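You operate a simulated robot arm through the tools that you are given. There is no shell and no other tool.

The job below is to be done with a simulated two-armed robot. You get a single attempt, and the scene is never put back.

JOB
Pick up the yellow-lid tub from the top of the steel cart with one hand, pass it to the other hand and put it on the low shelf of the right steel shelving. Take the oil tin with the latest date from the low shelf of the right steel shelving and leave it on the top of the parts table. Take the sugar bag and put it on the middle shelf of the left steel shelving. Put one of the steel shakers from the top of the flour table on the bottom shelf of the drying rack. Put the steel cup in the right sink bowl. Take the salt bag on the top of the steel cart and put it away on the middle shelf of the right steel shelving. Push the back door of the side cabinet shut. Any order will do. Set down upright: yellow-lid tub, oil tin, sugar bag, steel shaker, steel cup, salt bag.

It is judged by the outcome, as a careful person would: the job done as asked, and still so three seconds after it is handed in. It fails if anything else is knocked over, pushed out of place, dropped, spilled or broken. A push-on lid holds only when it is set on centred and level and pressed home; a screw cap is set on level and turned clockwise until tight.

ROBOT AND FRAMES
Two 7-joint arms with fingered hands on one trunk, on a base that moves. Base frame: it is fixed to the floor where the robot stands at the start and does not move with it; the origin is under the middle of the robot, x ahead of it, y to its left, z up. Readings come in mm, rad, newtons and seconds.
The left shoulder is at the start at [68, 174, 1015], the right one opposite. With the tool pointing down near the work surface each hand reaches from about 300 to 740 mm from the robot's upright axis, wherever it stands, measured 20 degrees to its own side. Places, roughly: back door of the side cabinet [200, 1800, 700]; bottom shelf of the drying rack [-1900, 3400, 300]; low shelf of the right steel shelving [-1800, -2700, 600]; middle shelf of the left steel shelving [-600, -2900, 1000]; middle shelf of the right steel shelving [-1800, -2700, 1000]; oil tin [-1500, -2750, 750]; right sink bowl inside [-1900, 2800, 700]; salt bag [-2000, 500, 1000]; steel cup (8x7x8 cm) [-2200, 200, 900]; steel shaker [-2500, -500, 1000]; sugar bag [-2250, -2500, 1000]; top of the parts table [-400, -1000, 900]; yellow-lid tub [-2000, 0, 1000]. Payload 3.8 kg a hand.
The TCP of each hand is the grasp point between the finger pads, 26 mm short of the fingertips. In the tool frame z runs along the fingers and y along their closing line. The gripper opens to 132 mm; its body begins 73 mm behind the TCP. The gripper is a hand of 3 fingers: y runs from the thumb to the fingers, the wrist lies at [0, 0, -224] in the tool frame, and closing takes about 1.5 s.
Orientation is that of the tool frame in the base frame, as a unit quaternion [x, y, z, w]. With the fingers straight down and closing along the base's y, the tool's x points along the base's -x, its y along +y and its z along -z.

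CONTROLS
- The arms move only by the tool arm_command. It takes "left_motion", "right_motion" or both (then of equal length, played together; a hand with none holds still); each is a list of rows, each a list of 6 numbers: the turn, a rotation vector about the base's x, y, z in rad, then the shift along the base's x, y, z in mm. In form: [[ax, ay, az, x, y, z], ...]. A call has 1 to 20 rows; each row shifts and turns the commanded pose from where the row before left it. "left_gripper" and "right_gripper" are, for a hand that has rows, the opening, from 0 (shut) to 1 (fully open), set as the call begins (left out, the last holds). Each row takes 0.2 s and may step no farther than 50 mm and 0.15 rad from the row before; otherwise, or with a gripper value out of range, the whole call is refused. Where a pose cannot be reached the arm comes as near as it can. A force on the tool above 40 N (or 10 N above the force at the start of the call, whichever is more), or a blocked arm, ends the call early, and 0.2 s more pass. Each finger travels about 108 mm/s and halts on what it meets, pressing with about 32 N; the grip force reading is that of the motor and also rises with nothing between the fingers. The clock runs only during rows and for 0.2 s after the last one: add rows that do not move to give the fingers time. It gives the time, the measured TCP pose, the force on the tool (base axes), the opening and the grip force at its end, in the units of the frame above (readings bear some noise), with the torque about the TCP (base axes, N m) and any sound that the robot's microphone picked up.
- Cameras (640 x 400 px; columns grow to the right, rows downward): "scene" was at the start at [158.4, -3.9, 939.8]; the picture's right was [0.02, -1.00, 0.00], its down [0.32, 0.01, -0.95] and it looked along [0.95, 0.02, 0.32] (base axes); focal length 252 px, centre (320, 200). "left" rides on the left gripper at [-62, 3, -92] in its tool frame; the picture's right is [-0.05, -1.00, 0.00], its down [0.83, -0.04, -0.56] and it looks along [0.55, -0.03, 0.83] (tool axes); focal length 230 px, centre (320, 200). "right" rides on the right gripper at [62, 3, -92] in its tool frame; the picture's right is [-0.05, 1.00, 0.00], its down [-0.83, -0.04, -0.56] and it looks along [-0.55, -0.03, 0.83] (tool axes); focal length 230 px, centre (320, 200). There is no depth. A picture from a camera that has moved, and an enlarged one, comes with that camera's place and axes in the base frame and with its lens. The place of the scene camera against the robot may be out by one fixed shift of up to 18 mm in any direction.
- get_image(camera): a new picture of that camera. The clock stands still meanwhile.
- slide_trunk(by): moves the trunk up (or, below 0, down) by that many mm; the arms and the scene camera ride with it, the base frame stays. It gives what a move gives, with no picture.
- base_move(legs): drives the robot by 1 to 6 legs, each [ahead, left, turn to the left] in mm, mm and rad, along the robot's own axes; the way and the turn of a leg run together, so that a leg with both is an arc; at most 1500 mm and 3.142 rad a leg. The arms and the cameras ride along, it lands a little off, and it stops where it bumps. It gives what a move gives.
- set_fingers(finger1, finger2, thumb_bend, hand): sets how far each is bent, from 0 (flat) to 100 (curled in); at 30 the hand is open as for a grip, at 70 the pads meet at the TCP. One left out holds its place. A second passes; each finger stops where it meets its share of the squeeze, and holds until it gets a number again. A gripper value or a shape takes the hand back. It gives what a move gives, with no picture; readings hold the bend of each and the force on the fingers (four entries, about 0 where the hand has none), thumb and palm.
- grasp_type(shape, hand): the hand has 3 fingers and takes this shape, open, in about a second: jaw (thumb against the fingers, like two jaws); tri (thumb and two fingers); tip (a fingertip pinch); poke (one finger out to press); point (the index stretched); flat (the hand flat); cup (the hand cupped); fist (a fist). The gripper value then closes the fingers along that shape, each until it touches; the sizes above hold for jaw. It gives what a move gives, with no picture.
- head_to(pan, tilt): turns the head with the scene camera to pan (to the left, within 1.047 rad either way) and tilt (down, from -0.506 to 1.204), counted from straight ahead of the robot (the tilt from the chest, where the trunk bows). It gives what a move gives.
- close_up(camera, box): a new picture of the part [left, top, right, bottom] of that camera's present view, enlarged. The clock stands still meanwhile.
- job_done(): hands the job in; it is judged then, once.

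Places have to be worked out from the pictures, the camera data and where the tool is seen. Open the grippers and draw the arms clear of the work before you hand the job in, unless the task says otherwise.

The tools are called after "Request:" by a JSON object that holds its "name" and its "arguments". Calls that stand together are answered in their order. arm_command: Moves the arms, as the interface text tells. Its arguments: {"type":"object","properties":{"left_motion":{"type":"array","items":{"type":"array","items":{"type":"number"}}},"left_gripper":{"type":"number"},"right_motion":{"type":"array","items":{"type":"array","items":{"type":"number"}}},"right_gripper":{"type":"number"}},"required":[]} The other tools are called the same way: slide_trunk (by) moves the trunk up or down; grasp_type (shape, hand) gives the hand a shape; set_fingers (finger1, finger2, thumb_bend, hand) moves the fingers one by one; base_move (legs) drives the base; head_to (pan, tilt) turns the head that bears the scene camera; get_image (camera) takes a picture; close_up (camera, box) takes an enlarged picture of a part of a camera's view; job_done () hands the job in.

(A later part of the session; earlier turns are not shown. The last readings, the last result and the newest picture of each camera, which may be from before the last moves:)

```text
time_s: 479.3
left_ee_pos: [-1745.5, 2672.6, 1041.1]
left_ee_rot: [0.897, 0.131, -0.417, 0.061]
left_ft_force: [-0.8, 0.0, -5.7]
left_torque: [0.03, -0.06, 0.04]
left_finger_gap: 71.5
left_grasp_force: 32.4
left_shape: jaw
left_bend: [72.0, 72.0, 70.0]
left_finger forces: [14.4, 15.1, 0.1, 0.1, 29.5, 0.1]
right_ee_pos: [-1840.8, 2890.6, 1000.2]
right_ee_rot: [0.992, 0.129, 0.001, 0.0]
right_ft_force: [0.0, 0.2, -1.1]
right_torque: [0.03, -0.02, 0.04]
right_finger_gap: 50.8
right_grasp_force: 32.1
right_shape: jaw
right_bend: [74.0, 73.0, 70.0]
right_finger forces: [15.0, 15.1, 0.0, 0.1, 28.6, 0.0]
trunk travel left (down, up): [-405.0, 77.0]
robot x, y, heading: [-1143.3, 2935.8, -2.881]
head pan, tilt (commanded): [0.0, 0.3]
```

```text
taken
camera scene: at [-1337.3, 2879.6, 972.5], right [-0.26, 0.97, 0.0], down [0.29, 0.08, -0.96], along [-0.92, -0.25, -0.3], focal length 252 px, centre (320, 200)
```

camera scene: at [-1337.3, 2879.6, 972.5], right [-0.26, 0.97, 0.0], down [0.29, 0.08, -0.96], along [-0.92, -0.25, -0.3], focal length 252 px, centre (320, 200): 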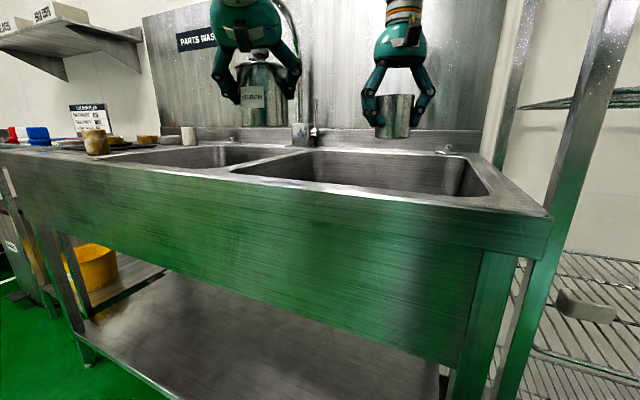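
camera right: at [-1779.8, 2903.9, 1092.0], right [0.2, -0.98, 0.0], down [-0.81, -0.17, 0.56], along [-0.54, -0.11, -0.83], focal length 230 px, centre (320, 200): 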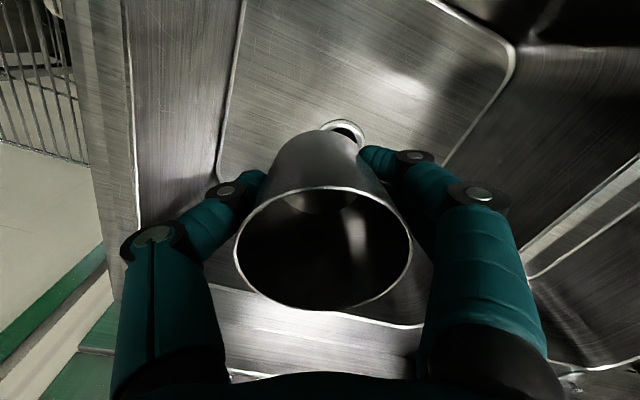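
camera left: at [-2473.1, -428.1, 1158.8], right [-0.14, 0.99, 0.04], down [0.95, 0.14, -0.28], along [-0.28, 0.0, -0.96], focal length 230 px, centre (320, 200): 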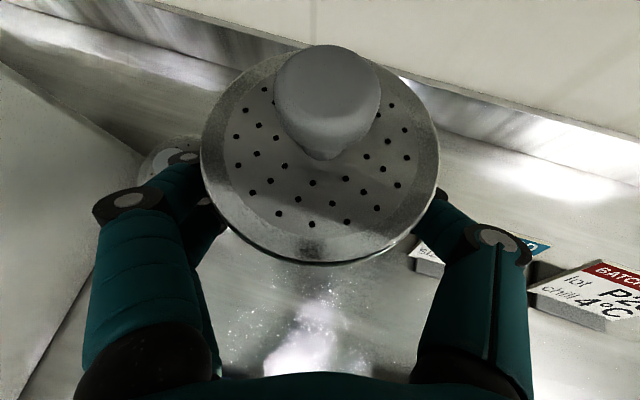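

The drain is just beside the cup's spot, so I'll shift ~40 mm away from it (toward the front-right of the bowl) and then start lowering.

Request:
{"name": "base_move", "arguments": {"legs": [[-35, -18, 0]]}}

Request:
{"name": "arm_command", "arguments": {"right_motion": [[0, 0, 0, 0, 0, -25], [0, 0, 0, 0, 0, -25], [0, 0, 0, 0, 0, -25], [0, 0, 0, 0, 0, -25], [0, 0, 0, 0, 0, 0]]}}

Request:
{"name": "get_image", "arguments": {"camera": "right"}}

Request:
{"name": "get_image", "arguments": {"camera": "scene"}}

```text
time_s: 480.2
left_ee_pos: [-1717.3, 2698.9, 1041.3]
left_ee_rot: [0.898, 0.131, -0.416, 0.061]
left_ft_force: [0.7, 0.1, -5.8]
left_torque: [0.03, -0.07, 0.02]
left_finger_gap: 71.7
left_grasp_force: 32.1
left_shape: jaw
left_bend: [72.0, 72.0, 70.0]
left_finger forces: [14.4, 15.0, 0.0, 0.1, 29.5, 0.0]
right_ee_pos: [-1812.3, 2916.2, 1000.3]
right_ee_rot: [0.992, 0.129, -0.001, 0.0]
right_ft_force: [-0.5, -0.1, -0.9]
right_torque: [-0.01, 0.01, 0.0]
right_finger_gap: 51.2
right_grasp_force: 32.1
right_shape: jaw
right_bend: [74.0, 73.0, 70.0]
right_finger forces: [14.9, 15.2, 0.1, 0.0, 28.6, 0.1]
trunk travel left (down, up): [-405.0, 77.0]
robot x, y, heading: [-1113.3, 2961.3, -2.879]
head pan, tilt (commanded): [0.0, 0.3]
```

```text
time_s: 481.4
left_ee_pos: [-1715.8, 2700.7, 1040.9]
left_ee_rot: [0.898, 0.131, -0.416, 0.061]
left_ft_force: [0.1, -0.7, -5.9]
left_torque: [0.03, -0.05, -0.01]
left_finger_gap: 71.6
left_grasp_force: 32.5
left_shape: jaw
left_bend: [72.0, 72.0, 70.0]
left_finger forces: [14.6, 15.0, 0.1, 0.0, 29.6, 0.2]
right_ee_pos: [-1812.5, 2917.2, 901.2]
right_ee_rot: [0.992, 0.13, -0.001, 0.0]
right_ft_force: [0.7, -0.5, -1.2]
right_torque: [-0.01, -0.04, 0.0]
right_finger_gap: 51.1
right_grasp_force: 32.0
right_shape: jaw
right_bend: [74.0, 73.0, 70.0]
right_finger forces: [14.9, 15.0, 0.0, 0.1, 28.5, 0.1]
trunk travel left (down, up): [-405.0, 77.0]
robot x, y, heading: [-1115.5, 2961.8, -2.882]
head pan, tilt (commanded): [0.0, 0.3]
```

```text
taken
camera right: at [-1751.5, 2929.2, 991.7], right [0.21, -0.98, 0.0], down [-0.81, -0.17, 0.56], along [-0.54, -0.12, -0.83], focal length 230 px, centre (320, 200)
```

right: 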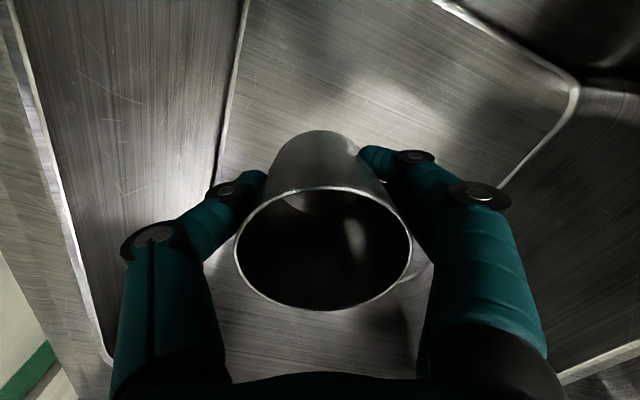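

```text
taken
camera scene: at [-1309.0, 2905.5, 972.6], right [-0.26, 0.97, 0.0], down [0.29, 0.08, -0.96], along [-0.92, -0.25, -0.3], focal length 252 px, centre (320, 200)
```

scene: 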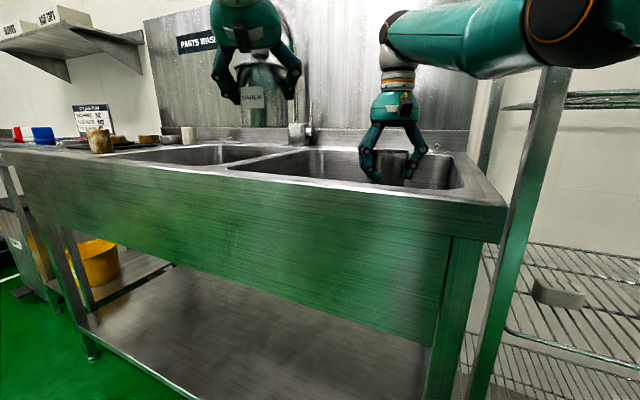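

Lowering works fine here with no reach limits. Checking how close the right elbow is to the rack post before going deeper.

Request:
{"name": "close_up", "arguments": {"camera": "scene", "box": [380, 0, 640, 200]}}

Request:
{"name": "head_to", "arguments": {"pan": -0.7, "tilt": 0.1}}

Request:
{"name": "get_image", "arguments": {"camera": "scene"}}

```text
2.00 times, centred on (510, 100) of scene
camera zoom: at [-1309.0, 2905.5, 972.6], right [-0.26, 0.97, 0.0], down [0.29, 0.08, -0.96], along [-0.92, -0.25, -0.3], focal length 504 px, centre (-60, 400)
```

zoom: 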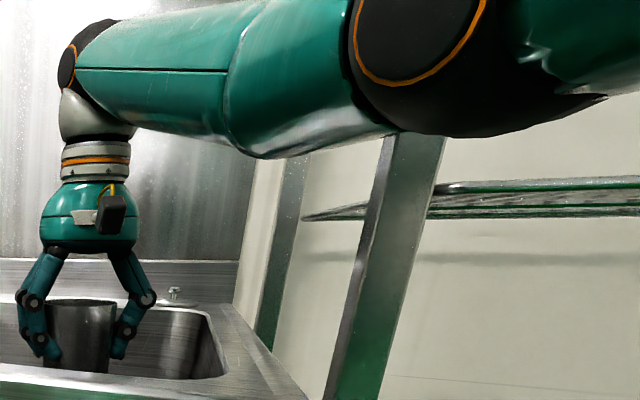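

```text
time_s: 482.5
left_ee_pos: [-1716.5, 2698.8, 1039.8]
left_ee_rot: [0.898, 0.131, -0.416, 0.061]
left_ft_force: [-0.2, 0.5, -6.9]
left_torque: [0.01, -0.07, -0.02]
left_finger_gap: 71.2
left_grasp_force: 32.2
left_shape: jaw
left_bend: [72.0, 72.0, 70.0]
left_finger forces: [14.5, 15.1, 0.0, 0.1, 29.5, 0.0]
right_ee_pos: [-1811.6, 2916.8, 901.2]
right_ee_rot: [0.992, 0.128, 0.0, 0.0]
right_ft_force: [-0.2, 0.9, -1.6]
right_torque: [0.02, -0.02, -0.02]
right_finger_gap: 51.2
right_grasp_force: 31.1
right_shape: jaw
right_bend: [74.0, 73.0, 70.0]
right_finger forces: [14.9, 15.0, 0.0, 0.0, 28.5, 0.0]
trunk travel left (down, up): [-405.0, 77.0]
robot x, y, heading: [-1115.5, 2963.7, -2.877]
head pan, tilt (commanded): [-0.7, 0.099]
```

```text
taken
camera scene: at [-1302.4, 2968.6, 991.2], right [0.42, 0.91, 0.0], down [0.09, -0.04, -0.99], along [-0.9, 0.42, -0.1], focal length 252 px, centre (320, 200)
```

scene: 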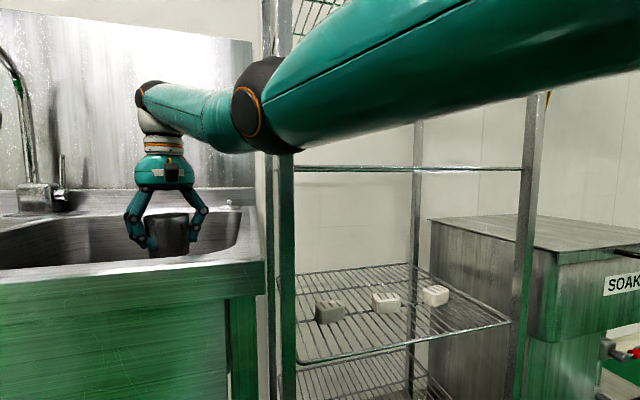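

The right arm's wrist joint is very close to the rack's post. I'll slide the whole robot ~175 mm south (cup stays well inside the same bowl, other side of the drain) to get away from it.

Request:
{"name": "base_move", "arguments": {"legs": [[20, 90, 0], [15, 84, 0]]}}

Request:
{"name": "get_image", "arguments": {"camera": "scene"}}

Request:
{"name": "get_image", "arguments": {"camera": "right"}}

```text
time_s: 484.9
left_ee_pos: [-1704.3, 2519.3, 1039.9]
left_ee_rot: [0.898, 0.131, -0.416, 0.061]
left_ft_force: [-0.8, -0.8, -7.0]
left_torque: [0.01, -0.1, 0.01]
left_finger_gap: 71.2
left_grasp_force: 32.0
left_shape: jaw
left_bend: [72.0, 72.0, 70.0]
left_finger forces: [14.5, 15.1, 0.0, 0.1, 29.6, 0.0]
right_ee_pos: [-1799.7, 2737.9, 899.8]
right_ee_rot: [0.992, 0.129, 0.0, 0.0]
right_ft_force: [0.2, -0.6, -1.3]
right_torque: [0.01, -0.01, -0.01]
right_finger_gap: 51.2
right_grasp_force: 32.1
right_shape: jaw
right_bend: [74.0, 73.0, 70.0]
right_finger forces: [14.9, 15.1, 0.0, 0.1, 28.5, 0.0]
trunk travel left (down, up): [-405.0, 77.0]
robot x, y, heading: [-1103.1, 2782.3, -2.875]
head pan, tilt (commanded): [-0.7, 0.099]
```

```text
taken
camera scene: at [-1289.7, 2789.0, 991.2], right [0.42, 0.91, 0.0], down [0.09, -0.04, -0.99], along [-0.9, 0.42, -0.1], focal length 252 px, centre (320, 200)
```

scene: 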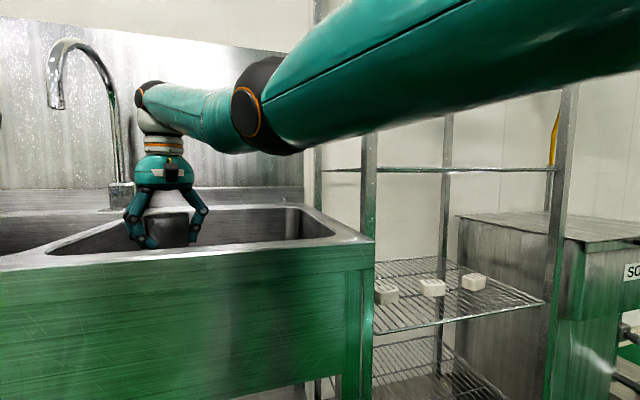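

```text
taken
camera right: at [-1739.2, 2750.1, 991.8], right [0.2, -0.98, 0.0], down [-0.81, -0.17, 0.56], along [-0.54, -0.11, -0.83], focal length 230 px, centre (320, 200)
```

right: 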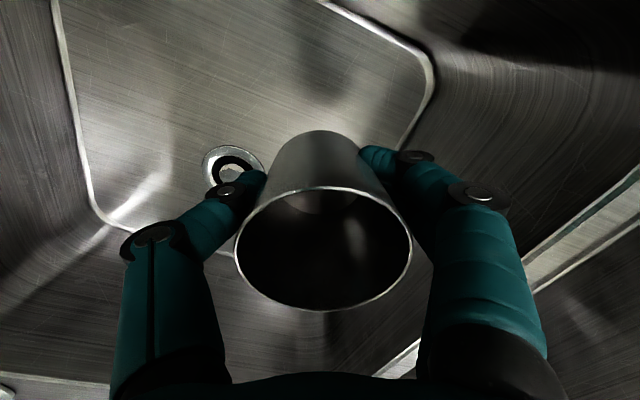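

Clear of the post now, and the cup is ~140 mm from the drain, 115 mm from the wall. Lowering into the bowl.

Request:
{"name": "arm_command", "arguments": {"right_motion": [[0, 0, 0, 0, 0, -25], [0, 0, 0, 0, 0, -25], [0, 0, 0, 0, 0, -25], [0, 0, 0, 0, 0, -25], [0, 0, 0, 0, 0, 0]]}}

Request:
{"name": "get_image", "arguments": {"camera": "right"}}

Request:
{"name": "get_image", "arguments": {"camera": "scene"}}

```text
time_s: 486.1
left_ee_pos: [-1703.4, 2520.0, 1040.1]
left_ee_rot: [0.898, 0.131, -0.416, 0.061]
left_ft_force: [0.8, -0.5, -6.5]
left_torque: [0.04, -0.1, -0.02]
left_finger_gap: 71.5
left_grasp_force: 32.0
left_shape: jaw
left_bend: [72.0, 72.0, 70.0]
left_finger forces: [14.6, 15.1, 0.1, 0.0, 29.6, 0.0]
right_ee_pos: [-1800.6, 2740.6, 801.4]
right_ee_rot: [0.992, 0.128, -0.001, 0.0]
right_ft_force: [-0.4, 1.2, -1.4]
right_torque: [0.01, -0.01, 0.0]
right_finger_gap: 51.2
right_grasp_force: 32.0
right_shape: jaw
right_bend: [74.0, 73.0, 70.0]
right_finger forces: [15.0, 15.1, 0.0, 0.1, 28.5, 0.0]
trunk travel left (down, up): [-405.0, 77.0]
robot x, y, heading: [-1102.2, 2779.7, -2.886]
head pan, tilt (commanded): [-0.7, 0.099]
```

```text
taken
camera right: at [-1739.8, 2752.8, 892.6], right [0.21, -0.98, 0.0], down [-0.81, -0.17, 0.56], along [-0.54, -0.11, -0.83], focal length 230 px, centre (320, 200)
```

right: 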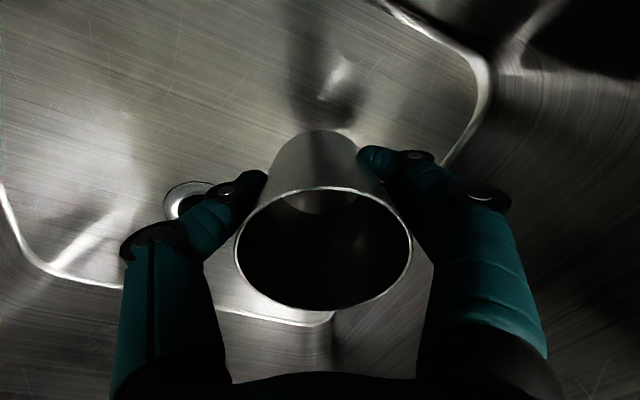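

```text
taken
camera scene: at [-1289.7, 2789.3, 991.2], right [0.42, 0.91, 0.0], down [0.09, -0.04, -0.99], along [-0.9, 0.42, -0.1], focal length 252 px, centre (320, 200)
```

scene: 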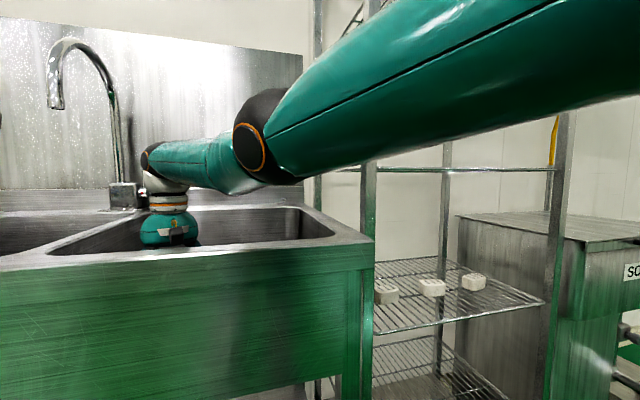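

Descending smoothly with the forearm above the rim. Continuing slowly to find the bowl's floor.

Request:
{"name": "arm_command", "arguments": {"right_motion": [[0, 0, 0, 0, 0, -15], [0, 0, 0, 0, 0, -12], [0, 0, 0, 0, 0, -8], [0, 0, 0, 0, 0, 0]]}}

Request:
{"name": "arm_command", "arguments": {"right_motion": [[0, 0, 0, 0, 0, -4], [0, 0, 0, 0, 0, -4], [0, 0, 0, 0, 0, 0]]}}

Request:
{"name": "get_image", "arguments": {"camera": "right"}}

```text
time_s: 487.1
left_ee_pos: [-1704.3, 2519.8, 1040.5]
left_ee_rot: [0.898, 0.131, -0.416, 0.061]
left_ft_force: [-0.4, 0.6, -6.1]
left_torque: [0.01, -0.14, -0.02]
left_finger_gap: 71.4
left_grasp_force: 31.5
left_shape: jaw
left_bend: [72.0, 72.0, 70.0]
left_finger forces: [14.5, 15.2, 0.1, 0.0, 29.6, 0.0]
right_ee_pos: [-1796.5, 2739.2, 766.3]
right_ee_rot: [0.992, 0.129, -0.001, 0.0]
right_ft_force: [0.2, 0.3, -1.2]
right_torque: [-0.01, -0.03, 0.0]
right_finger_gap: 50.8
right_grasp_force: 32.3
right_shape: jaw
right_bend: [74.0, 73.0, 70.0]
right_finger forces: [14.9, 15.0, 0.0, 0.0, 28.5, 0.0]
right hand out of reach, approached as far as the arm can: row 3
trunk travel left (down, up): [-405.0, 77.0]
robot x, y, heading: [-1106.4, 2782.7, -2.876]
head pan, tilt (commanded): [-0.7, 0.099]
```

```text
time_s: 487.9
left_ee_pos: [-1704.5, 2519.6, 1039.7]
left_ee_rot: [0.898, 0.13, -0.416, 0.061]
left_ft_force: [-1.1, -0.2, -4.9]
left_torque: [0.02, -0.1, -0.03]
left_finger_gap: 71.7
left_grasp_force: 32.4
left_shape: jaw
left_bend: [72.0, 72.0, 70.0]
left_finger forces: [14.7, 15.1, 0.1, 0.0, 29.7, 0.1]
right_ee_pos: [-1795.5, 2740.0, 757.7]
right_ee_rot: [0.992, 0.128, -0.001, 0.0]
right_ft_force: [0.7, 0.3, -0.3]
right_torque: [0.0, -0.01, 0.01]
right_finger_gap: 51.5
right_grasp_force: 31.8
right_shape: jaw
right_bend: [74.0, 73.0, 70.0]
right_finger forces: [15.0, 15.1, 0.0, 0.0, 28.5, 0.1]
trunk travel left (down, up): [-405.0, 77.0]
robot x, y, heading: [-1103.4, 2781.2, -2.882]
head pan, tilt (commanded): [-0.7, 0.099]
```

```text
taken
camera right: at [-1734.7, 2752.8, 849.4], right [0.2, -0.98, 0.0], down [-0.81, -0.17, 0.56], along [-0.54, -0.11, -0.83], focal length 230 px, centre (320, 200)
```

right: 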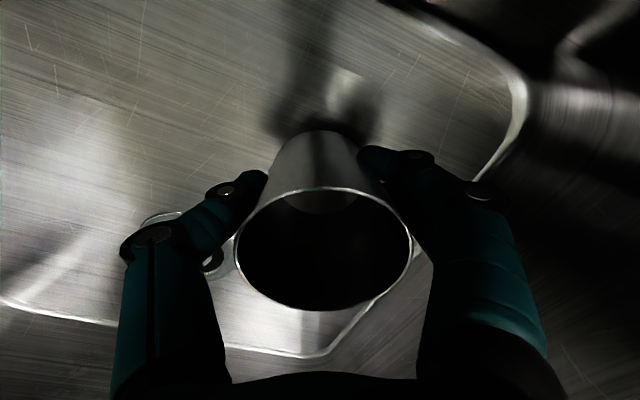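

Nearly there (shadow closing under the cup). Continuing in 3 mm steps.

Request:
{"name": "arm_command", "arguments": {"right_motion": [[0, 0, 0, 0, 0, -3], [0, 0, 0, 0, 0, -3], [0, 0, 0, 0, 0, 0]]}}

Request:
{"name": "arm_command", "arguments": {"right_motion": [[0, 0, 0, 0, 0, -3], [0, 0, 0, 0, 0, -3], [0, 0, 0, 0, 0, 0]]}}

```text
time_s: 488.8
left_ee_pos: [-1704.0, 2519.3, 1039.0]
left_ee_rot: [0.898, 0.131, -0.416, 0.061]
left_ft_force: [0.0, -0.3, -7.0]
left_torque: [0.02, -0.07, 0.0]
left_finger_gap: 71.6
left_grasp_force: 32.2
left_shape: jaw
left_bend: [72.0, 72.0, 70.0]
left_finger forces: [14.5, 15.0, 0.0, 0.0, 29.5, 0.1]
right_ee_pos: [-1794.6, 2742.0, 751.3]
right_ee_rot: [0.992, 0.128, 0.0, 0.0]
right_ft_force: [1.2, -1.3, -0.8]
right_torque: [-0.02, -0.03, -0.01]
right_finger_gap: 51.3
right_grasp_force: 31.9
right_shape: jaw
right_bend: [74.0, 73.0, 70.0]
right_finger forces: [14.8, 15.1, 0.1, 0.0, 28.5, 0.1]
trunk travel left (down, up): [-405.0, 77.0]
robot x, y, heading: [-1103.6, 2779.3, -2.881]
head pan, tilt (commanded): [-0.7, 0.099]
```

```text
time_s: 489.6
left_ee_pos: [-1704.4, 2518.5, 1039.4]
left_ee_rot: [0.898, 0.13, -0.416, 0.06]
left_ft_force: [-0.6, -0.6, -6.6]
left_torque: [0.04, -0.11, -0.02]
left_finger_gap: 71.7
left_grasp_force: 32.2
left_shape: jaw
left_bend: [72.0, 72.0, 70.0]
left_finger forces: [14.5, 15.0, 0.1, 0.0, 29.6, 0.0]
right_ee_pos: [-1792.7, 2741.2, 744.5]
right_ee_rot: [0.992, 0.129, -0.001, 0.0]
right_ft_force: [0.4, -0.5, -0.1]
right_torque: [0.0, -0.04, 0.0]
right_finger_gap: 51.2
right_grasp_force: 31.8
right_shape: jaw
right_bend: [74.0, 73.0, 70.0]
right_finger forces: [14.8, 15.2, 0.1, 0.0, 28.5, 0.0]
right hand out of reach, approached as far as the arm can: row 1
trunk travel left (down, up): [-405.0, 77.0]
robot x, y, heading: [-1106.1, 2780.6, -2.88]
head pan, tilt (commanded): [-0.7, 0.099]
```

Still no clear contact; continuing in 2 mm steps.

Request:
{"name": "arm_command", "arguments": {"right_motion": [[0, 0, 0, 0, 0, -2], [0, 0, 0, 0, 0, -2], [0, 0, 0, 0, 0, 0]]}}

Request:
{"name": "arm_command", "arguments": {"right_motion": [[0, 0, 0, 0, 0, -2], [0, 0, 0, 0, 0, -2], [0, 0, 0, 0, 0, 0]]}}

Request:
{"name": "get_image", "arguments": {"camera": "right"}}

```text
time_s: 490.4
left_ee_pos: [-1702.6, 2519.5, 1039.9]
left_ee_rot: [0.898, 0.13, -0.416, 0.061]
left_ft_force: [0.1, -0.8, -6.6]
left_torque: [0.01, -0.08, 0.01]
left_finger_gap: 71.5
left_grasp_force: 32.2
left_shape: jaw
left_bend: [72.0, 72.0, 70.0]
left_finger forces: [14.6, 15.1, 0.0, 0.0, 29.6, 0.0]
right_ee_pos: [-1792.5, 2741.8, 743.6]
right_ee_rot: [0.992, 0.129, -0.001, 0.0]
right_ft_force: [-0.2, 0.7, 2.7]
right_torque: [-0.09, 0.01, 0.02]
right_finger_gap: 51.1
right_grasp_force: 32.1
right_shape: jaw
right_bend: [74.0, 73.0, 70.0]
right_finger forces: [15.1, 15.2, 0.0, 0.1, 29.7, 0.1]
trunk travel left (down, up): [-405.0, 77.0]
robot x, y, heading: [-1101.3, 2782.4, -2.882]
head pan, tilt (commanded): [-0.7, 0.099]
```

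```text
time_s: 491.1
left_ee_pos: [-1702.6, 2518.9, 1041.8]
left_ee_rot: [0.898, 0.131, -0.416, 0.061]
left_ft_force: [0.2, -0.7, -5.7]
left_torque: [0.05, -0.07, -0.01]
left_finger_gap: 71.8
left_grasp_force: 32.1
left_shape: jaw
left_bend: [72.0, 72.0, 70.0]
left_finger forces: [14.5, 15.1, 0.0, 0.0, 29.6, 0.0]
right_ee_pos: [-1792.7, 2741.6, 742.5]
right_ee_rot: [0.992, 0.129, -0.002, 0.001]
right_ft_force: [-1.6, 0.4, 13.3]
right_torque: [-0.21, 0.0, 0.01]
right_finger_gap: 51.6
right_grasp_force: 31.9
right_shape: jaw
right_bend: [74.0, 74.0, 70.0]
right_finger forces: [16.0, 16.5, 0.1, 0.1, 31.7, 0.0]
right hand out of reach, approached as far as the arm can: row 2
trunk travel left (down, up): [-405.0, 77.0]
robot x, y, heading: [-1103.9, 2781.7, -2.886]
head pan, tilt (commanded): [-0.7, 0.099]
```

```text
taken
camera right: at [-1730.9, 2754.4, 833.4], right [0.21, -0.98, 0.0], down [-0.81, -0.17, 0.56], along [-0.55, -0.12, -0.83], focal length 230 px, centre (320, 200)
```

right: 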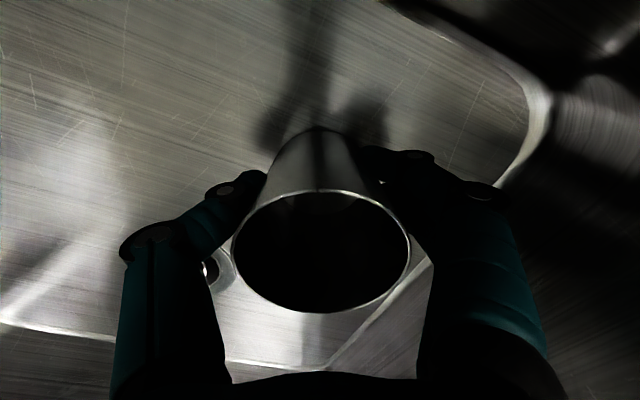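

Firm contact (13 N): the cup is on the bowl floor. Easing up 1–2 mm, then opening the hand.

Request:
{"name": "arm_command", "arguments": {"right_motion": [[0, 0, 0, 0, 0, 1.5], [0, 0, 0, 0, 0, 0]]}}

Request:
{"name": "arm_command", "arguments": {"right_motion": [[0, 0, 0, 0, 0, 0], [0, 0, 0, 0, 0, 0], [0, 0, 0, 0, 0, 0], [0, 0, 0, 0, 0, 0], [0, 0, 0, 0, 0, 0]], "right_gripper": 0.8}}

Request:
{"name": "get_image", "arguments": {"camera": "right"}}

```text
time_s: 491.8
left_ee_pos: [-1703.6, 2518.8, 1040.4]
left_ee_rot: [0.898, 0.13, -0.415, 0.062]
left_ft_force: [0.0, 1.2, -6.9]
left_torque: [0.03, -0.1, -0.06]
left_finger_gap: 71.6
left_grasp_force: 31.7
left_shape: jaw
left_bend: [72.0, 72.0, 70.0]
left_finger forces: [14.5, 15.1, 0.1, 0.1, 29.5, 0.1]
right_ee_pos: [-1792.4, 2741.6, 742.9]
right_ee_rot: [0.992, 0.129, -0.002, 0.001]
right_ft_force: [-5.3, -2.9, 13.6]
right_torque: [-0.26, 0.02, -0.06]
right_finger_gap: 51.3
right_grasp_force: 32.2
right_shape: jaw
right_bend: [74.0, 74.0, 70.0]
right_finger forces: [15.8, 17.2, 0.0, 0.0, 30.9, 0.1]
trunk travel left (down, up): [-405.0, 77.0]
robot x, y, heading: [-1102.8, 2782.4, -2.883]
head pan, tilt (commanded): [-0.7, 0.099]
```

```text
time_s: 492.9
left_ee_pos: [-1703.9, 2519.6, 1039.6]
left_ee_rot: [0.898, 0.131, -0.416, 0.061]
left_ft_force: [0.3, 0.6, -6.0]
left_torque: [0.01, -0.11, 0.02]
left_finger_gap: 71.7
left_grasp_force: 32.4
left_shape: jaw
left_bend: [72.0, 72.0, 70.0]
left_finger forces: [14.4, 15.1, 0.0, 0.1, 29.6, 0.1]
right_ee_pos: [-1792.8, 2742.8, 740.5]
right_ee_rot: [0.992, 0.129, 0.0, 0.0]
right_ft_force: [-0.4, -0.1, 0.6]
right_torque: [-0.02, -0.02, 0.03]
right_finger_gap: 105.2
right_grasp_force: 0.1
right_shape: jaw
right_bend: [59.0, 59.0, 56.0]
right_finger forces: [0.0, 0.0, 0.0, 0.0, 0.0, 0.0]
trunk travel left (down, up): [-405.0, 77.0]
robot x, y, heading: [-1103.3, 2783.1, -2.884]
head pan, tilt (commanded): [-0.7, 0.099]
```

```text
taken
camera right: at [-1731.0, 2755.1, 832.3], right [0.2, -0.98, 0.0], down [-0.81, -0.17, 0.56], along [-0.54, -0.11, -0.83], focal length 230 px, centre (320, 200)
```

right: 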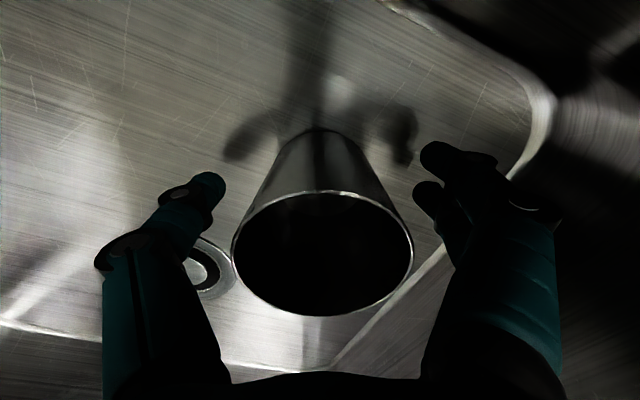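

The cup stands upright in the right bowl. Raising the right hand straight up out of it.

Request:
{"name": "arm_command", "arguments": {"right_motion": [[0, 0, 0, 0, 0, 15], [0, 0, 0, 0, 0, 20], [0, 0, 0, 0, 0, 25], [0, 0, 0, 0, 0, 25], [0, 0, 0, 0, 0, 25], [0, 0, 0, 0, 0, 25], [0, 0, 0, 0, 0, 25], [0, 0, 0, 0, 0, 25], [0, 0, 0, 0, 0, 15], [0, 0, 0, 0, 0, 0]]}}

Request:
{"name": "get_image", "arguments": {"camera": "right"}}

Request:
{"name": "get_image", "arguments": {"camera": "scene"}}

```text
time_s: 495.1
left_ee_pos: [-1703.8, 2519.0, 1040.4]
left_ee_rot: [0.898, 0.131, -0.415, 0.062]
left_ft_force: [-0.8, 0.2, -4.4]
left_torque: [0.04, -0.1, -0.02]
left_finger_gap: 71.5
left_grasp_force: 32.0
left_shape: jaw
left_bend: [72.0, 72.0, 70.0]
left_finger forces: [14.6, 15.1, 0.0, 0.0, 29.6, 0.1]
right_ee_pos: [-1791.1, 2741.6, 941.3]
right_ee_rot: [0.992, 0.128, 0.0, -0.001]
right_ft_force: [0.0, -0.8, -0.3]
right_torque: [-0.01, -0.02, 0.0]
right_finger_gap: 105.4
right_grasp_force: 0.0
right_shape: jaw
right_bend: [59.0, 59.0, 56.0]
right_finger forces: [0.0, 0.0, 0.0, 0.1, 0.0, 0.0]
trunk travel left (down, up): [-405.0, 77.0]
robot x, y, heading: [-1101.7, 2781.6, -2.882]
head pan, tilt (commanded): [-0.7, 0.099]
```

```text
taken
camera right: at [-1730.9, 2754.8, 1032.0], right [0.2, -0.98, 0.0], down [-0.81, -0.17, 0.56], along [-0.54, -0.11, -0.83], focal length 230 px, centre (320, 200)
```

right: 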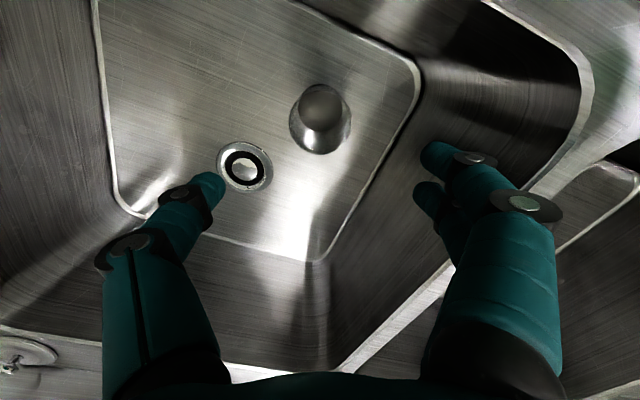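

```text
taken
camera scene: at [-1289.8, 2789.3, 991.2], right [0.42, 0.91, 0.0], down [0.09, -0.04, -0.99], along [-0.9, 0.42, -0.1], focal length 252 px, centre (320, 200)
```

scene: 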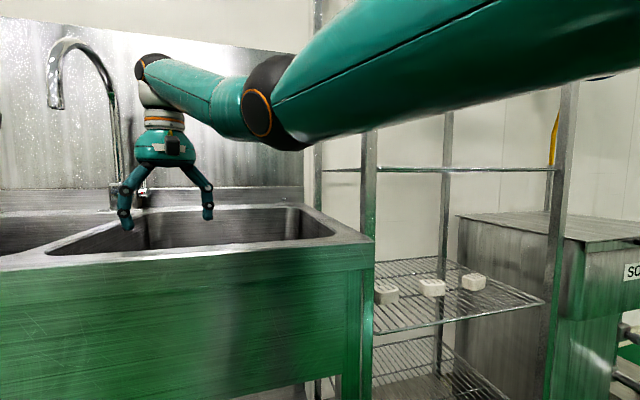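

The cup is standing upright in the right bowl. Backing away from the sink, then trying to fold the empty right arm.

Request:
{"name": "head_to", "arguments": {"pan": 0.0, "tilt": 0.3}}

Request:
{"name": "base_move", "arguments": {"legs": [[-350, 0, 0]]}}

Request:
{"name": "arm_command", "arguments": {"right_motion": [[0, 0, 0, 29, 8, 0], [0, 0, 0, 29, 8, 0], [0, 0, 0, 29, 8, 0], [0, 0, 0, 29, 8, 0], [0, 0, 0, 29, 8, 0], [0, 0, 0, 29, 8, 0], [0, 0, 0, 0, 0, 0]], "right_gripper": 1}}

Request:
{"name": "get_image", "arguments": {"camera": "scene"}}

```text
time_s: 496.2
left_ee_pos: [-1704.9, 2519.3, 1039.4]
left_ee_rot: [0.898, 0.13, -0.416, 0.061]
left_ft_force: [0.1, 0.1, -5.9]
left_torque: [0.03, -0.13, -0.02]
left_finger_gap: 71.7
left_grasp_force: 32.3
left_shape: jaw
left_bend: [72.0, 72.0, 70.0]
left_finger forces: [14.5, 15.0, 0.0, 0.0, 29.6, 0.0]
right_ee_pos: [-1790.9, 2741.7, 940.6]
right_ee_rot: [0.992, 0.128, 0.0, 0.0]
right_ft_force: [0.7, 1.0, 0.1]
right_torque: [-0.03, 0.0, -0.01]
right_finger_gap: 105.2
right_grasp_force: 0.1
right_shape: jaw
right_bend: [59.0, 59.0, 56.0]
right_finger forces: [0.1, 0.0, 0.1, 0.0, 0.0, 0.0]
trunk travel left (down, up): [-405.0, 77.0]
robot x, y, heading: [-1103.9, 2780.7, -2.881]
head pan, tilt (commanded): [0.0, 0.3]
```

```text
time_s: 498.5
left_ee_pos: [-1374.0, 2608.0, 1039.7]
left_ee_rot: [0.898, 0.13, -0.416, 0.061]
left_ft_force: [0.3, -0.7, -5.7]
left_torque: [0.05, -0.11, 0.01]
left_finger_gap: 71.4
left_grasp_force: 31.8
left_shape: jaw
left_bend: [72.0, 72.0, 70.0]
left_finger forces: [14.6, 15.1, 0.0, 0.0, 29.6, 0.0]
right_ee_pos: [-1461.3, 2831.7, 940.1]
right_ee_rot: [0.992, 0.128, -0.001, 0.0]
right_ft_force: [0.5, 0.4, -0.2]
right_torque: [0.01, -0.02, 0.03]
right_finger_gap: 105.2
right_grasp_force: 0.0
right_shape: jaw
right_bend: [59.0, 59.0, 56.0]
right_finger forces: [0.1, 0.0, 0.0, 0.1, 0.0, 0.0]
trunk travel left (down, up): [-405.0, 77.0]
robot x, y, heading: [-773.1, 2869.4, -2.881]
head pan, tilt (commanded): [0.0, 0.3]
```

```text
time_s: 500.1
left_ee_pos: [-1375.1, 2608.4, 1039.5]
left_ee_rot: [0.898, 0.13, -0.416, 0.061]
left_ft_force: [0.7, -0.8, -6.0]
left_torque: [0.03, -0.08, 0.01]
left_finger_gap: 71.6
left_grasp_force: 31.1
left_shape: jaw
left_bend: [72.0, 72.0, 70.0]
left_finger forces: [14.3, 15.2, 0.0, 0.0, 29.5, 0.0]
right_ee_pos: [-1287.3, 2880.5, 940.6]
right_ee_rot: [0.992, 0.128, 0.0, 0.001]
right_ft_force: [-0.6, 0.2, 0.2]
right_torque: [-0.03, -0.03, 0.01]
right_finger_gap: 131.8
right_grasp_force: 0.1
right_shape: jaw
right_bend: [30.0, 30.0, 30.0]
right_finger forces: [0.1, 0.0, 0.1, 0.1, 0.0, 0.0]
trunk travel left (down, up): [-405.0, 77.0]
robot x, y, heading: [-772.3, 2867.2, -2.879]
head pan, tilt (commanded): [0.0, 0.3]
```

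```text
taken
camera scene: at [-966.8, 2814.4, 972.5], right [-0.26, 0.97, 0.0], down [0.29, 0.08, -0.96], along [-0.92, -0.25, -0.3], focal length 252 px, centre (320, 200)
```

scene: 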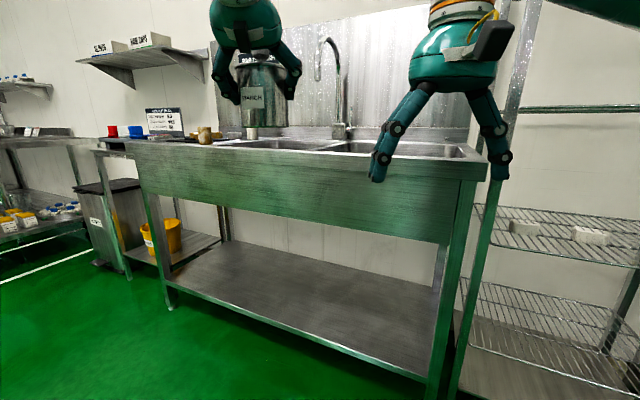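

The right arm folds normally now. Tucking it a bit more, then moving to face the drying rack.

Request:
{"name": "arm_command", "arguments": {"right_motion": [[0, 0, 0, 20, 26, 0], [0, 0, 0, 21, 26, 0], [0, 0, 0, 21, 27, 0], [0, 0, 0, 0, 0, 0]]}}

Request:
{"name": "base_move", "arguments": {"legs": [[0, 0, -0.406], [0, -603, 0]]}}

Request:
{"name": "get_image", "arguments": {"camera": "scene"}}

```text
time_s: 501.1
left_ee_pos: [-1375.3, 2608.4, 1039.7]
left_ee_rot: [0.898, 0.13, -0.415, 0.061]
left_ft_force: [0.4, 0.2, -7.1]
left_torque: [0.03, -0.11, 0.01]
left_finger_gap: 71.2
left_grasp_force: 31.8
left_shape: jaw
left_bend: [72.0, 72.0, 70.0]
left_finger forces: [14.5, 15.1, 0.1, 0.1, 29.5, 0.1]
right_ee_pos: [-1225.4, 2960.0, 940.3]
right_ee_rot: [0.992, 0.128, 0.0, 0.0]
right_ft_force: [0.2, -0.8, 0.8]
right_torque: [-0.01, -0.01, 0.02]
right_finger_gap: 131.7
right_grasp_force: 0.0
right_shape: jaw
right_bend: [30.0, 30.0, 30.0]
right_finger forces: [0.0, 0.0, 0.1, 0.1, 0.0, 0.0]
trunk travel left (down, up): [-405.0, 77.0]
robot x, y, heading: [-775.1, 2868.9, -2.878]
head pan, tilt (commanded): [0.0, 0.3]
```

```text
time_s: 508.1
left_ee_pos: [-1336.2, 3469.1, 1040.2]
left_ee_rot: [0.905, -0.058, -0.42, -0.026]
left_ft_force: [0.3, -0.5, -6.2]
left_torque: [-0.03, -0.11, 0.02]
left_finger_gap: 71.5
left_grasp_force: 32.1
left_shape: jaw
left_bend: [72.0, 72.0, 70.0]
left_finger forces: [14.4, 15.1, 0.1, 0.1, 29.5, 0.0]
right_ee_pos: [-1057.2, 3731.3, 941.6]
right_ee_rot: [0.997, -0.079, 0.0, 0.0]
right_ft_force: [0.1, 0.0, 0.2]
right_torque: [-0.01, 0.0, 0.03]
right_finger_gap: 131.9
right_grasp_force: 0.0
right_shape: jaw
right_bend: [30.0, 30.0, 30.0]
right_finger forces: [0.0, 0.1, 0.1, 0.1, 0.0, 0.1]
trunk travel left (down, up): [-405.0, 77.0]
robot x, y, heading: [-679.8, 3463.7, 2.988]
head pan, tilt (commanded): [0.0, 0.3]
```

```text
taken
camera scene: at [-878.3, 3490.8, 972.5], right [0.15, 0.99, 0.0], down [0.29, -0.05, -0.96], along [-0.94, 0.15, -0.3], focal length 252 px, centre (320, 200)
```

scene: 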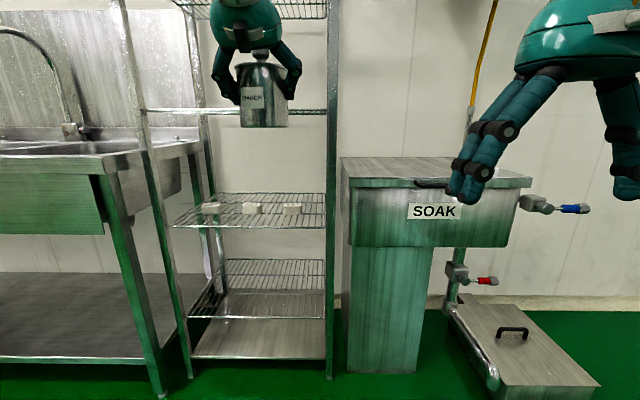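

Right hand is well clear. Lowering the trunk in two steps, checking both arms ride along properly.

Request:
{"name": "slide_trunk", "arguments": {"by": -200}}

Request:
{"name": "slide_trunk", "arguments": {"by": -200}}

Request:
{"name": "get_image", "arguments": {"camera": "scene"}}

```text
time_s: 510.2
left_ee_pos: [-1334.4, 3470.0, 840.6]
left_ee_rot: [0.906, -0.058, -0.419, -0.025]
left_ft_force: [0.6, 0.3, -5.7]
left_torque: [-0.01, -0.11, 0.0]
left_finger_gap: 71.5
left_grasp_force: 31.5
left_shape: jaw
left_bend: [72.0, 72.0, 70.0]
left_finger forces: [14.4, 15.0, 0.1, 0.0, 29.5, 0.0]
right_ee_pos: [-1057.2, 3730.9, 741.9]
right_ee_rot: [0.997, -0.079, -0.001, 0.0]
right_ft_force: [0.2, -0.2, -0.8]
right_torque: [-0.01, -0.03, 0.03]
right_finger_gap: 132.3
right_grasp_force: 0.0
right_shape: jaw
right_bend: [30.0, 30.0, 30.0]
right_finger forces: [0.0, 0.1, 0.0, 0.0, 0.1, 0.0]
trunk travel left (down, up): [-205.0, 277.0]
robot x, y, heading: [-680.1, 3468.9, 2.989]
head pan, tilt (commanded): [0.0, 0.3]
```

```text
time_s: 512.4
left_ee_pos: [-1336.3, 3471.3, 639.7]
left_ee_rot: [0.905, -0.058, -0.42, -0.026]
left_ft_force: [-0.2, 0.1, -5.8]
left_torque: [-0.01, -0.09, 0.0]
left_finger_gap: 71.3
left_grasp_force: 31.5
left_shape: jaw
left_bend: [72.0, 72.0, 70.0]
left_finger forces: [14.4, 15.1, 0.1, 0.0, 29.5, 0.0]
right_ee_pos: [-1056.4, 3732.5, 541.7]
right_ee_rot: [0.997, -0.08, 0.0, 0.0]
right_ft_force: [-0.2, 0.8, -0.1]
right_torque: [0.01, 0.0, 0.0]
right_finger_gap: 132.1
right_grasp_force: 0.0
right_shape: jaw
right_bend: [30.0, 30.0, 30.0]
right_finger forces: [0.0, 0.0, 0.0, 0.1, 0.0, 0.0]
trunk travel left (down, up): [-5.0, 477.0]
robot x, y, heading: [-678.9, 3464.3, 2.986]
head pan, tilt (commanded): [0.0, 0.3]
```

```text
taken
camera scene: at [-879.8, 3490.9, 570.7], right [0.15, 0.99, 0.0], down [0.29, -0.05, -0.96], along [-0.94, 0.15, -0.3], focal length 252 px, centre (320, 200)
```

scene: 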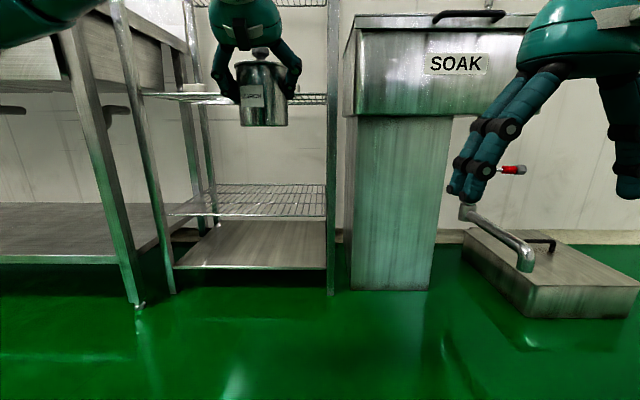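

Both arms rode down rigidly. Lowering the left hand (shaker) by ~255 mm while reaching slightly forward, still in front of the rack.

Request:
{"name": "arm_command", "arguments": {"left_motion": [[0, 0, 0, -10, 1.5, -20], [0, 0, 0, -10, 1.5, -30], [0, 0, 0, -10, 1.5, -34], [0, 0, 0, -10, 1.5, -34], [0, 0, 0, -10, 1.5, -34], [0, 0, 0, -10, 1.5, -34], [0, 0, 0, -10, 1.5, -34], [0, 0, 0, -10, 1.5, -34], [0, 0, 0, 0, 0, 0]]}}

Request:
{"name": "get_image", "arguments": {"camera": "scene"}}

Request:
{"name": "get_image", "arguments": {"camera": "left"}}

```text
time_s: 514.4
left_ee_pos: [-1416.0, 3483.0, 384.1]
left_ee_rot: [0.906, -0.059, -0.419, -0.027]
left_ft_force: [-0.2, -0.1, -6.5]
left_torque: [0.0, -0.06, 0.01]
left_finger_gap: 71.5
left_grasp_force: 32.3
left_shape: jaw
left_bend: [72.0, 72.0, 70.0]
left_finger forces: [14.3, 14.8, 0.0, 0.0, 29.1, 0.0]
right_ee_pos: [-1056.8, 3731.7, 541.5]
right_ee_rot: [0.997, -0.079, 0.0, 0.001]
right_ft_force: [-0.2, -0.3, 0.1]
right_torque: [0.02, 0.02, -0.04]
right_finger_gap: 132.0
right_grasp_force: 0.1
right_shape: jaw
right_bend: [30.0, 30.0, 30.0]
right_finger forces: [0.0, 0.0, 0.1, 0.0, 0.1, 0.0]
trunk travel left (down, up): [-5.0, 477.0]
robot x, y, heading: [-681.5, 3468.6, 2.985]
head pan, tilt (commanded): [0.0, 0.3]
```

```text
taken
camera scene: at [-879.9, 3491.0, 570.6], right [0.15, 0.99, 0.0], down [0.29, -0.05, -0.96], along [-0.94, 0.15, -0.3], focal length 252 px, centre (320, 200)
```

scene: 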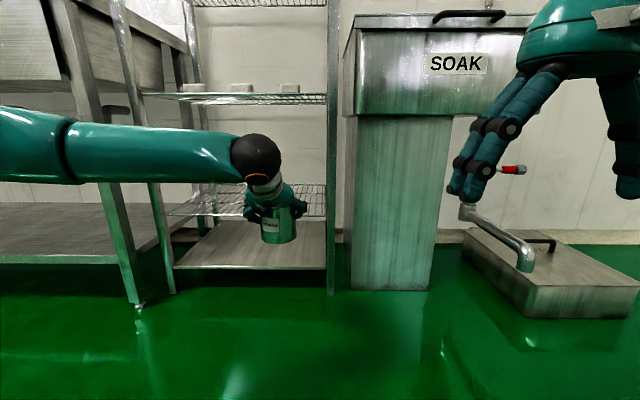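

```text
taken
camera left: at [-1384.7, 3476.0, 492.4], right [0.09, 0.99, 0.04], down [0.96, -0.08, -0.27], along [-0.27, 0.06, -0.96], focal length 230 px, centre (320, 200)
```

left: 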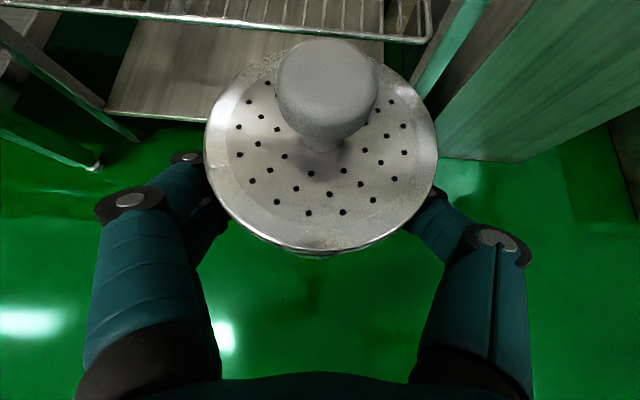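

The shaker is at z≈321 (bottom), ready to go in ~30 mm above the wire shelf. Driving forward 200 mm toward the rack, slightly left.

Request:
{"name": "base_move", "arguments": {"legs": [[200, 30, 0]]}}

Request:
{"name": "get_image", "arguments": {"camera": "scene"}}

Request:
{"name": "get_image", "arguments": {"camera": "left"}}

```text
time_s: 516.0
left_ee_pos: [-1614.1, 3481.9, 385.5]
left_ee_rot: [0.906, -0.058, -0.418, -0.027]
left_ft_force: [0.2, -0.8, -5.3]
left_torque: [-0.02, -0.09, -0.01]
left_finger_gap: 71.7
left_grasp_force: 32.1
left_shape: jaw
left_bend: [72.0, 72.0, 70.0]
left_finger forces: [14.2, 14.9, 0.1, 0.0, 29.1, 0.0]
right_ee_pos: [-1258.1, 3730.3, 540.6]
right_ee_rot: [0.997, -0.079, 0.0, 0.0]
right_ft_force: [0.3, 0.1, -0.1]
right_torque: [-0.02, 0.0, -0.02]
right_finger_gap: 132.0
right_grasp_force: 0.1
right_shape: jaw
right_bend: [30.0, 30.0, 30.0]
right_finger forces: [0.0, 0.1, 0.0, 0.0, 0.0, 0.1]
trunk travel left (down, up): [-5.0, 477.0]
robot x, y, heading: [-879.6, 3470.9, 2.987]
head pan, tilt (commanded): [0.0, 0.3]
```

```text
taken
camera scene: at [-1079.7, 3491.4, 570.6], right [0.15, 0.99, 0.0], down [0.29, -0.04, -0.96], along [-0.94, 0.15, -0.3], focal length 252 px, centre (320, 200)
```

scene: 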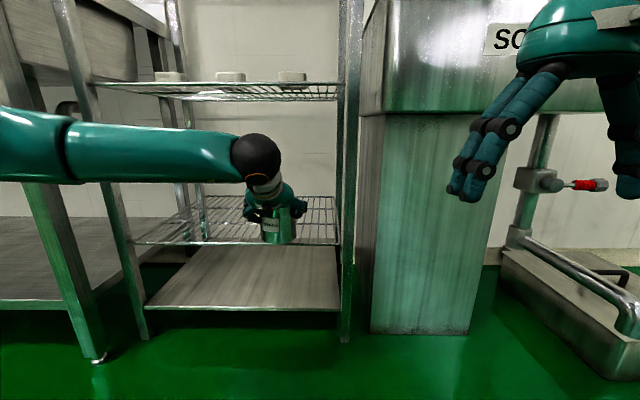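

```text
taken
camera left: at [-1584.3, 3475.2, 492.6], right [0.09, 1.0, 0.04], down [0.96, -0.08, -0.27], along [-0.27, 0.06, -0.96], focal length 230 px, centre (320, 200)
```

left: 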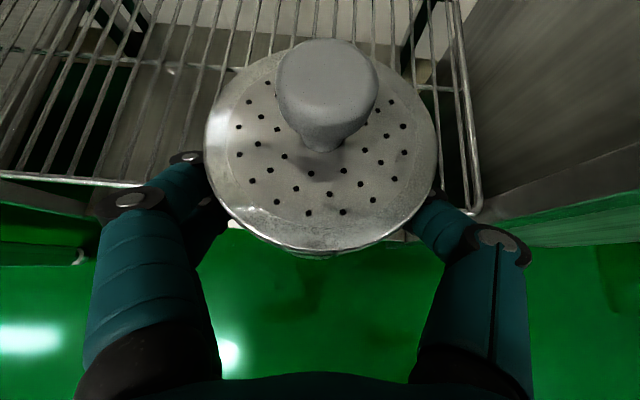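

Right corner and bars line up; the shaker bottom is ~24 mm above the wires. Driving the last 115 mm in.

Request:
{"name": "base_move", "arguments": {"legs": [[60, 0, 0], [55, 0, 0]]}}

Request:
{"name": "get_image", "arguments": {"camera": "scene"}}

Request:
{"name": "get_image", "arguments": {"camera": "left"}}

```text
time_s: 517.5
left_ee_pos: [-1729.2, 3498.8, 385.7]
left_ee_rot: [0.906, -0.056, -0.419, -0.025]
left_ft_force: [0.0, -0.7, -6.1]
left_torque: [-0.03, -0.1, 0.01]
left_finger_gap: 71.4
left_grasp_force: 32.3
left_shape: jaw
left_bend: [72.0, 72.0, 70.0]
left_finger forces: [14.3, 14.7, 0.0, 0.0, 29.1, 0.0]
right_ee_pos: [-1371.7, 3748.1, 540.6]
right_ee_rot: [0.997, -0.077, 0.0, 0.0]
right_ft_force: [-0.6, -0.2, 0.6]
right_torque: [0.02, -0.01, -0.02]
right_finger_gap: 131.9
right_grasp_force: 0.0
right_shape: jaw
right_bend: [30.0, 30.0, 30.0]
right_finger forces: [0.0, 0.0, 0.1, 0.1, 0.0, 0.0]
trunk travel left (down, up): [-5.0, 477.0]
robot x, y, heading: [-994.7, 3484.4, 2.992]
head pan, tilt (commanded): [0.0, 0.3]
```

```text
taken
camera scene: at [-1193.8, 3508.7, 570.6], right [0.15, 0.99, 0.0], down [0.29, -0.04, -0.96], along [-0.94, 0.14, -0.3], focal length 252 px, centre (320, 200)
```

scene: 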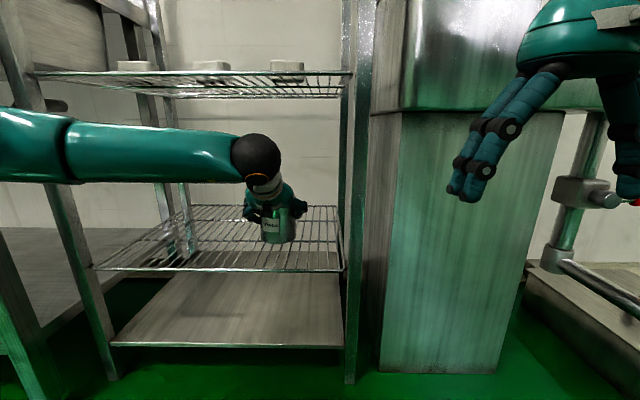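

```text
taken
camera left: at [-1698.3, 3491.9, 492.4], right [0.09, 1.0, 0.04], down [0.96, -0.08, -0.27], along [-0.27, 0.06, -0.96], focal length 230 px, centre (320, 200)
```

left: 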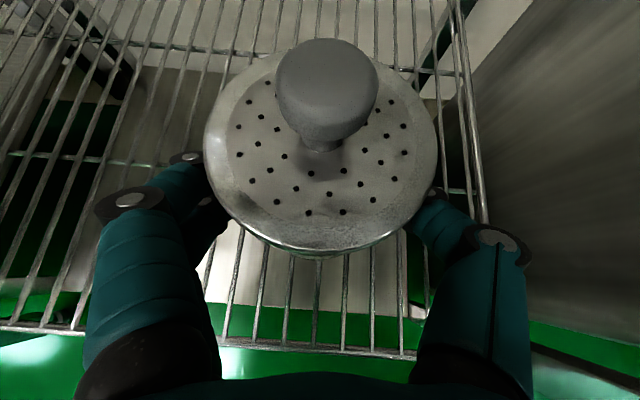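

The shaker is over the wire shelf, ~100 mm inside. Lowering in small steps until the shelf takes its weight.

Request:
{"name": "arm_command", "arguments": {"left_motion": [[0, 0, 0, 0, 0, -6], [0, 0, 0, 0, 0, -6], [0, 0, 0, 0, 0, -4], [0, 0, 0, 0, 0, 0]]}}

Request:
{"name": "arm_command", "arguments": {"left_motion": [[0, 0, 0, 0, 0, -2], [0, 0, 0, 0, 0, -2], [0, 0, 0, 0, 0, 0]]}}

Request:
{"name": "arm_command", "arguments": {"left_motion": [[0, 0, 0, 0, 0, -2], [0, 0, 0, 0, 0, -2], [0, 0, 0, 0, 0, 0]]}}

```text
time_s: 518.5
left_ee_pos: [-1726.4, 3498.1, 369.3]
left_ee_rot: [0.906, -0.056, -0.42, -0.024]
left_ft_force: [0.6, 0.4, -6.9]
left_torque: [-0.01, -0.09, 0.01]
left_finger_gap: 71.6
left_grasp_force: 32.0
left_shape: jaw
left_bend: [72.0, 72.0, 70.0]
left_finger forces: [14.3, 14.8, 0.1, 0.1, 29.3, 0.0]
right_ee_pos: [-1371.4, 3748.5, 541.2]
right_ee_rot: [0.997, -0.078, 0.0, 0.0]
right_ft_force: [0.6, 0.5, -0.3]
right_torque: [-0.01, -0.01, 0.02]
right_finger_gap: 131.7
right_grasp_force: 0.1
right_shape: jaw
right_bend: [30.0, 30.0, 30.0]
right_finger forces: [0.1, 0.0, 0.0, 0.0, 0.0, 0.1]
trunk travel left (down, up): [-5.0, 477.0]
robot x, y, heading: [-991.6, 3481.1, 2.987]
head pan, tilt (commanded): [0.0, 0.3]
```

```text
time_s: 519.3
left_ee_pos: [-1728.9, 3498.3, 366.1]
left_ee_rot: [0.906, -0.058, -0.419, -0.026]
left_ft_force: [0.1, 0.9, -4.2]
left_torque: [0.01, -0.02, -0.01]
left_finger_gap: 71.4
left_grasp_force: 31.9
left_shape: jaw
left_bend: [72.0, 72.0, 70.0]
left_finger forces: [14.4, 14.8, 0.0, 0.1, 29.2, 0.1]
right_ee_pos: [-1371.0, 3748.3, 541.2]
right_ee_rot: [0.997, -0.078, 0.0, 0.001]
right_ft_force: [0.0, -1.0, 0.1]
right_torque: [0.0, -0.05, -0.01]
right_finger_gap: 131.8
right_grasp_force: 0.0
right_shape: jaw
right_bend: [30.0, 30.0, 30.0]
right_finger forces: [0.0, 0.0, 0.1, 0.0, 0.0, 0.0]
trunk travel left (down, up): [-5.0, 477.0]
robot x, y, heading: [-990.9, 3486.4, 2.985]
head pan, tilt (commanded): [0.0, 0.3]
```

```text
time_s: 520.1
left_ee_pos: [-1728.8, 3499.2, 365.5]
left_ee_rot: [0.904, -0.055, -0.422, -0.025]
left_ft_force: [3.4, -2.5, 11.8]
left_torque: [-0.14, 0.13, 0.07]
left_finger_gap: 71.3
left_grasp_force: 32.0
left_shape: jaw
left_bend: [72.0, 72.0, 70.0]
left_finger forces: [16.0, 15.9, 0.0, 0.0, 30.1, 0.0]
right_ee_pos: [-1371.7, 3748.5, 541.7]
right_ee_rot: [0.997, -0.078, -0.001, 0.001]
right_ft_force: [-0.1, 0.4, -0.4]
right_torque: [0.01, 0.02, 0.03]
right_finger_gap: 131.8
right_grasp_force: 0.2
right_shape: jaw
right_bend: [30.0, 30.0, 30.0]
right_finger forces: [0.0, 0.0, 0.1, 0.0, 0.0, 0.0]
trunk travel left (down, up): [-5.0, 477.0]
robot x, y, heading: [-995.0, 3483.8, 2.988]
head pan, tilt (commanded): [0.0, 0.3]
```

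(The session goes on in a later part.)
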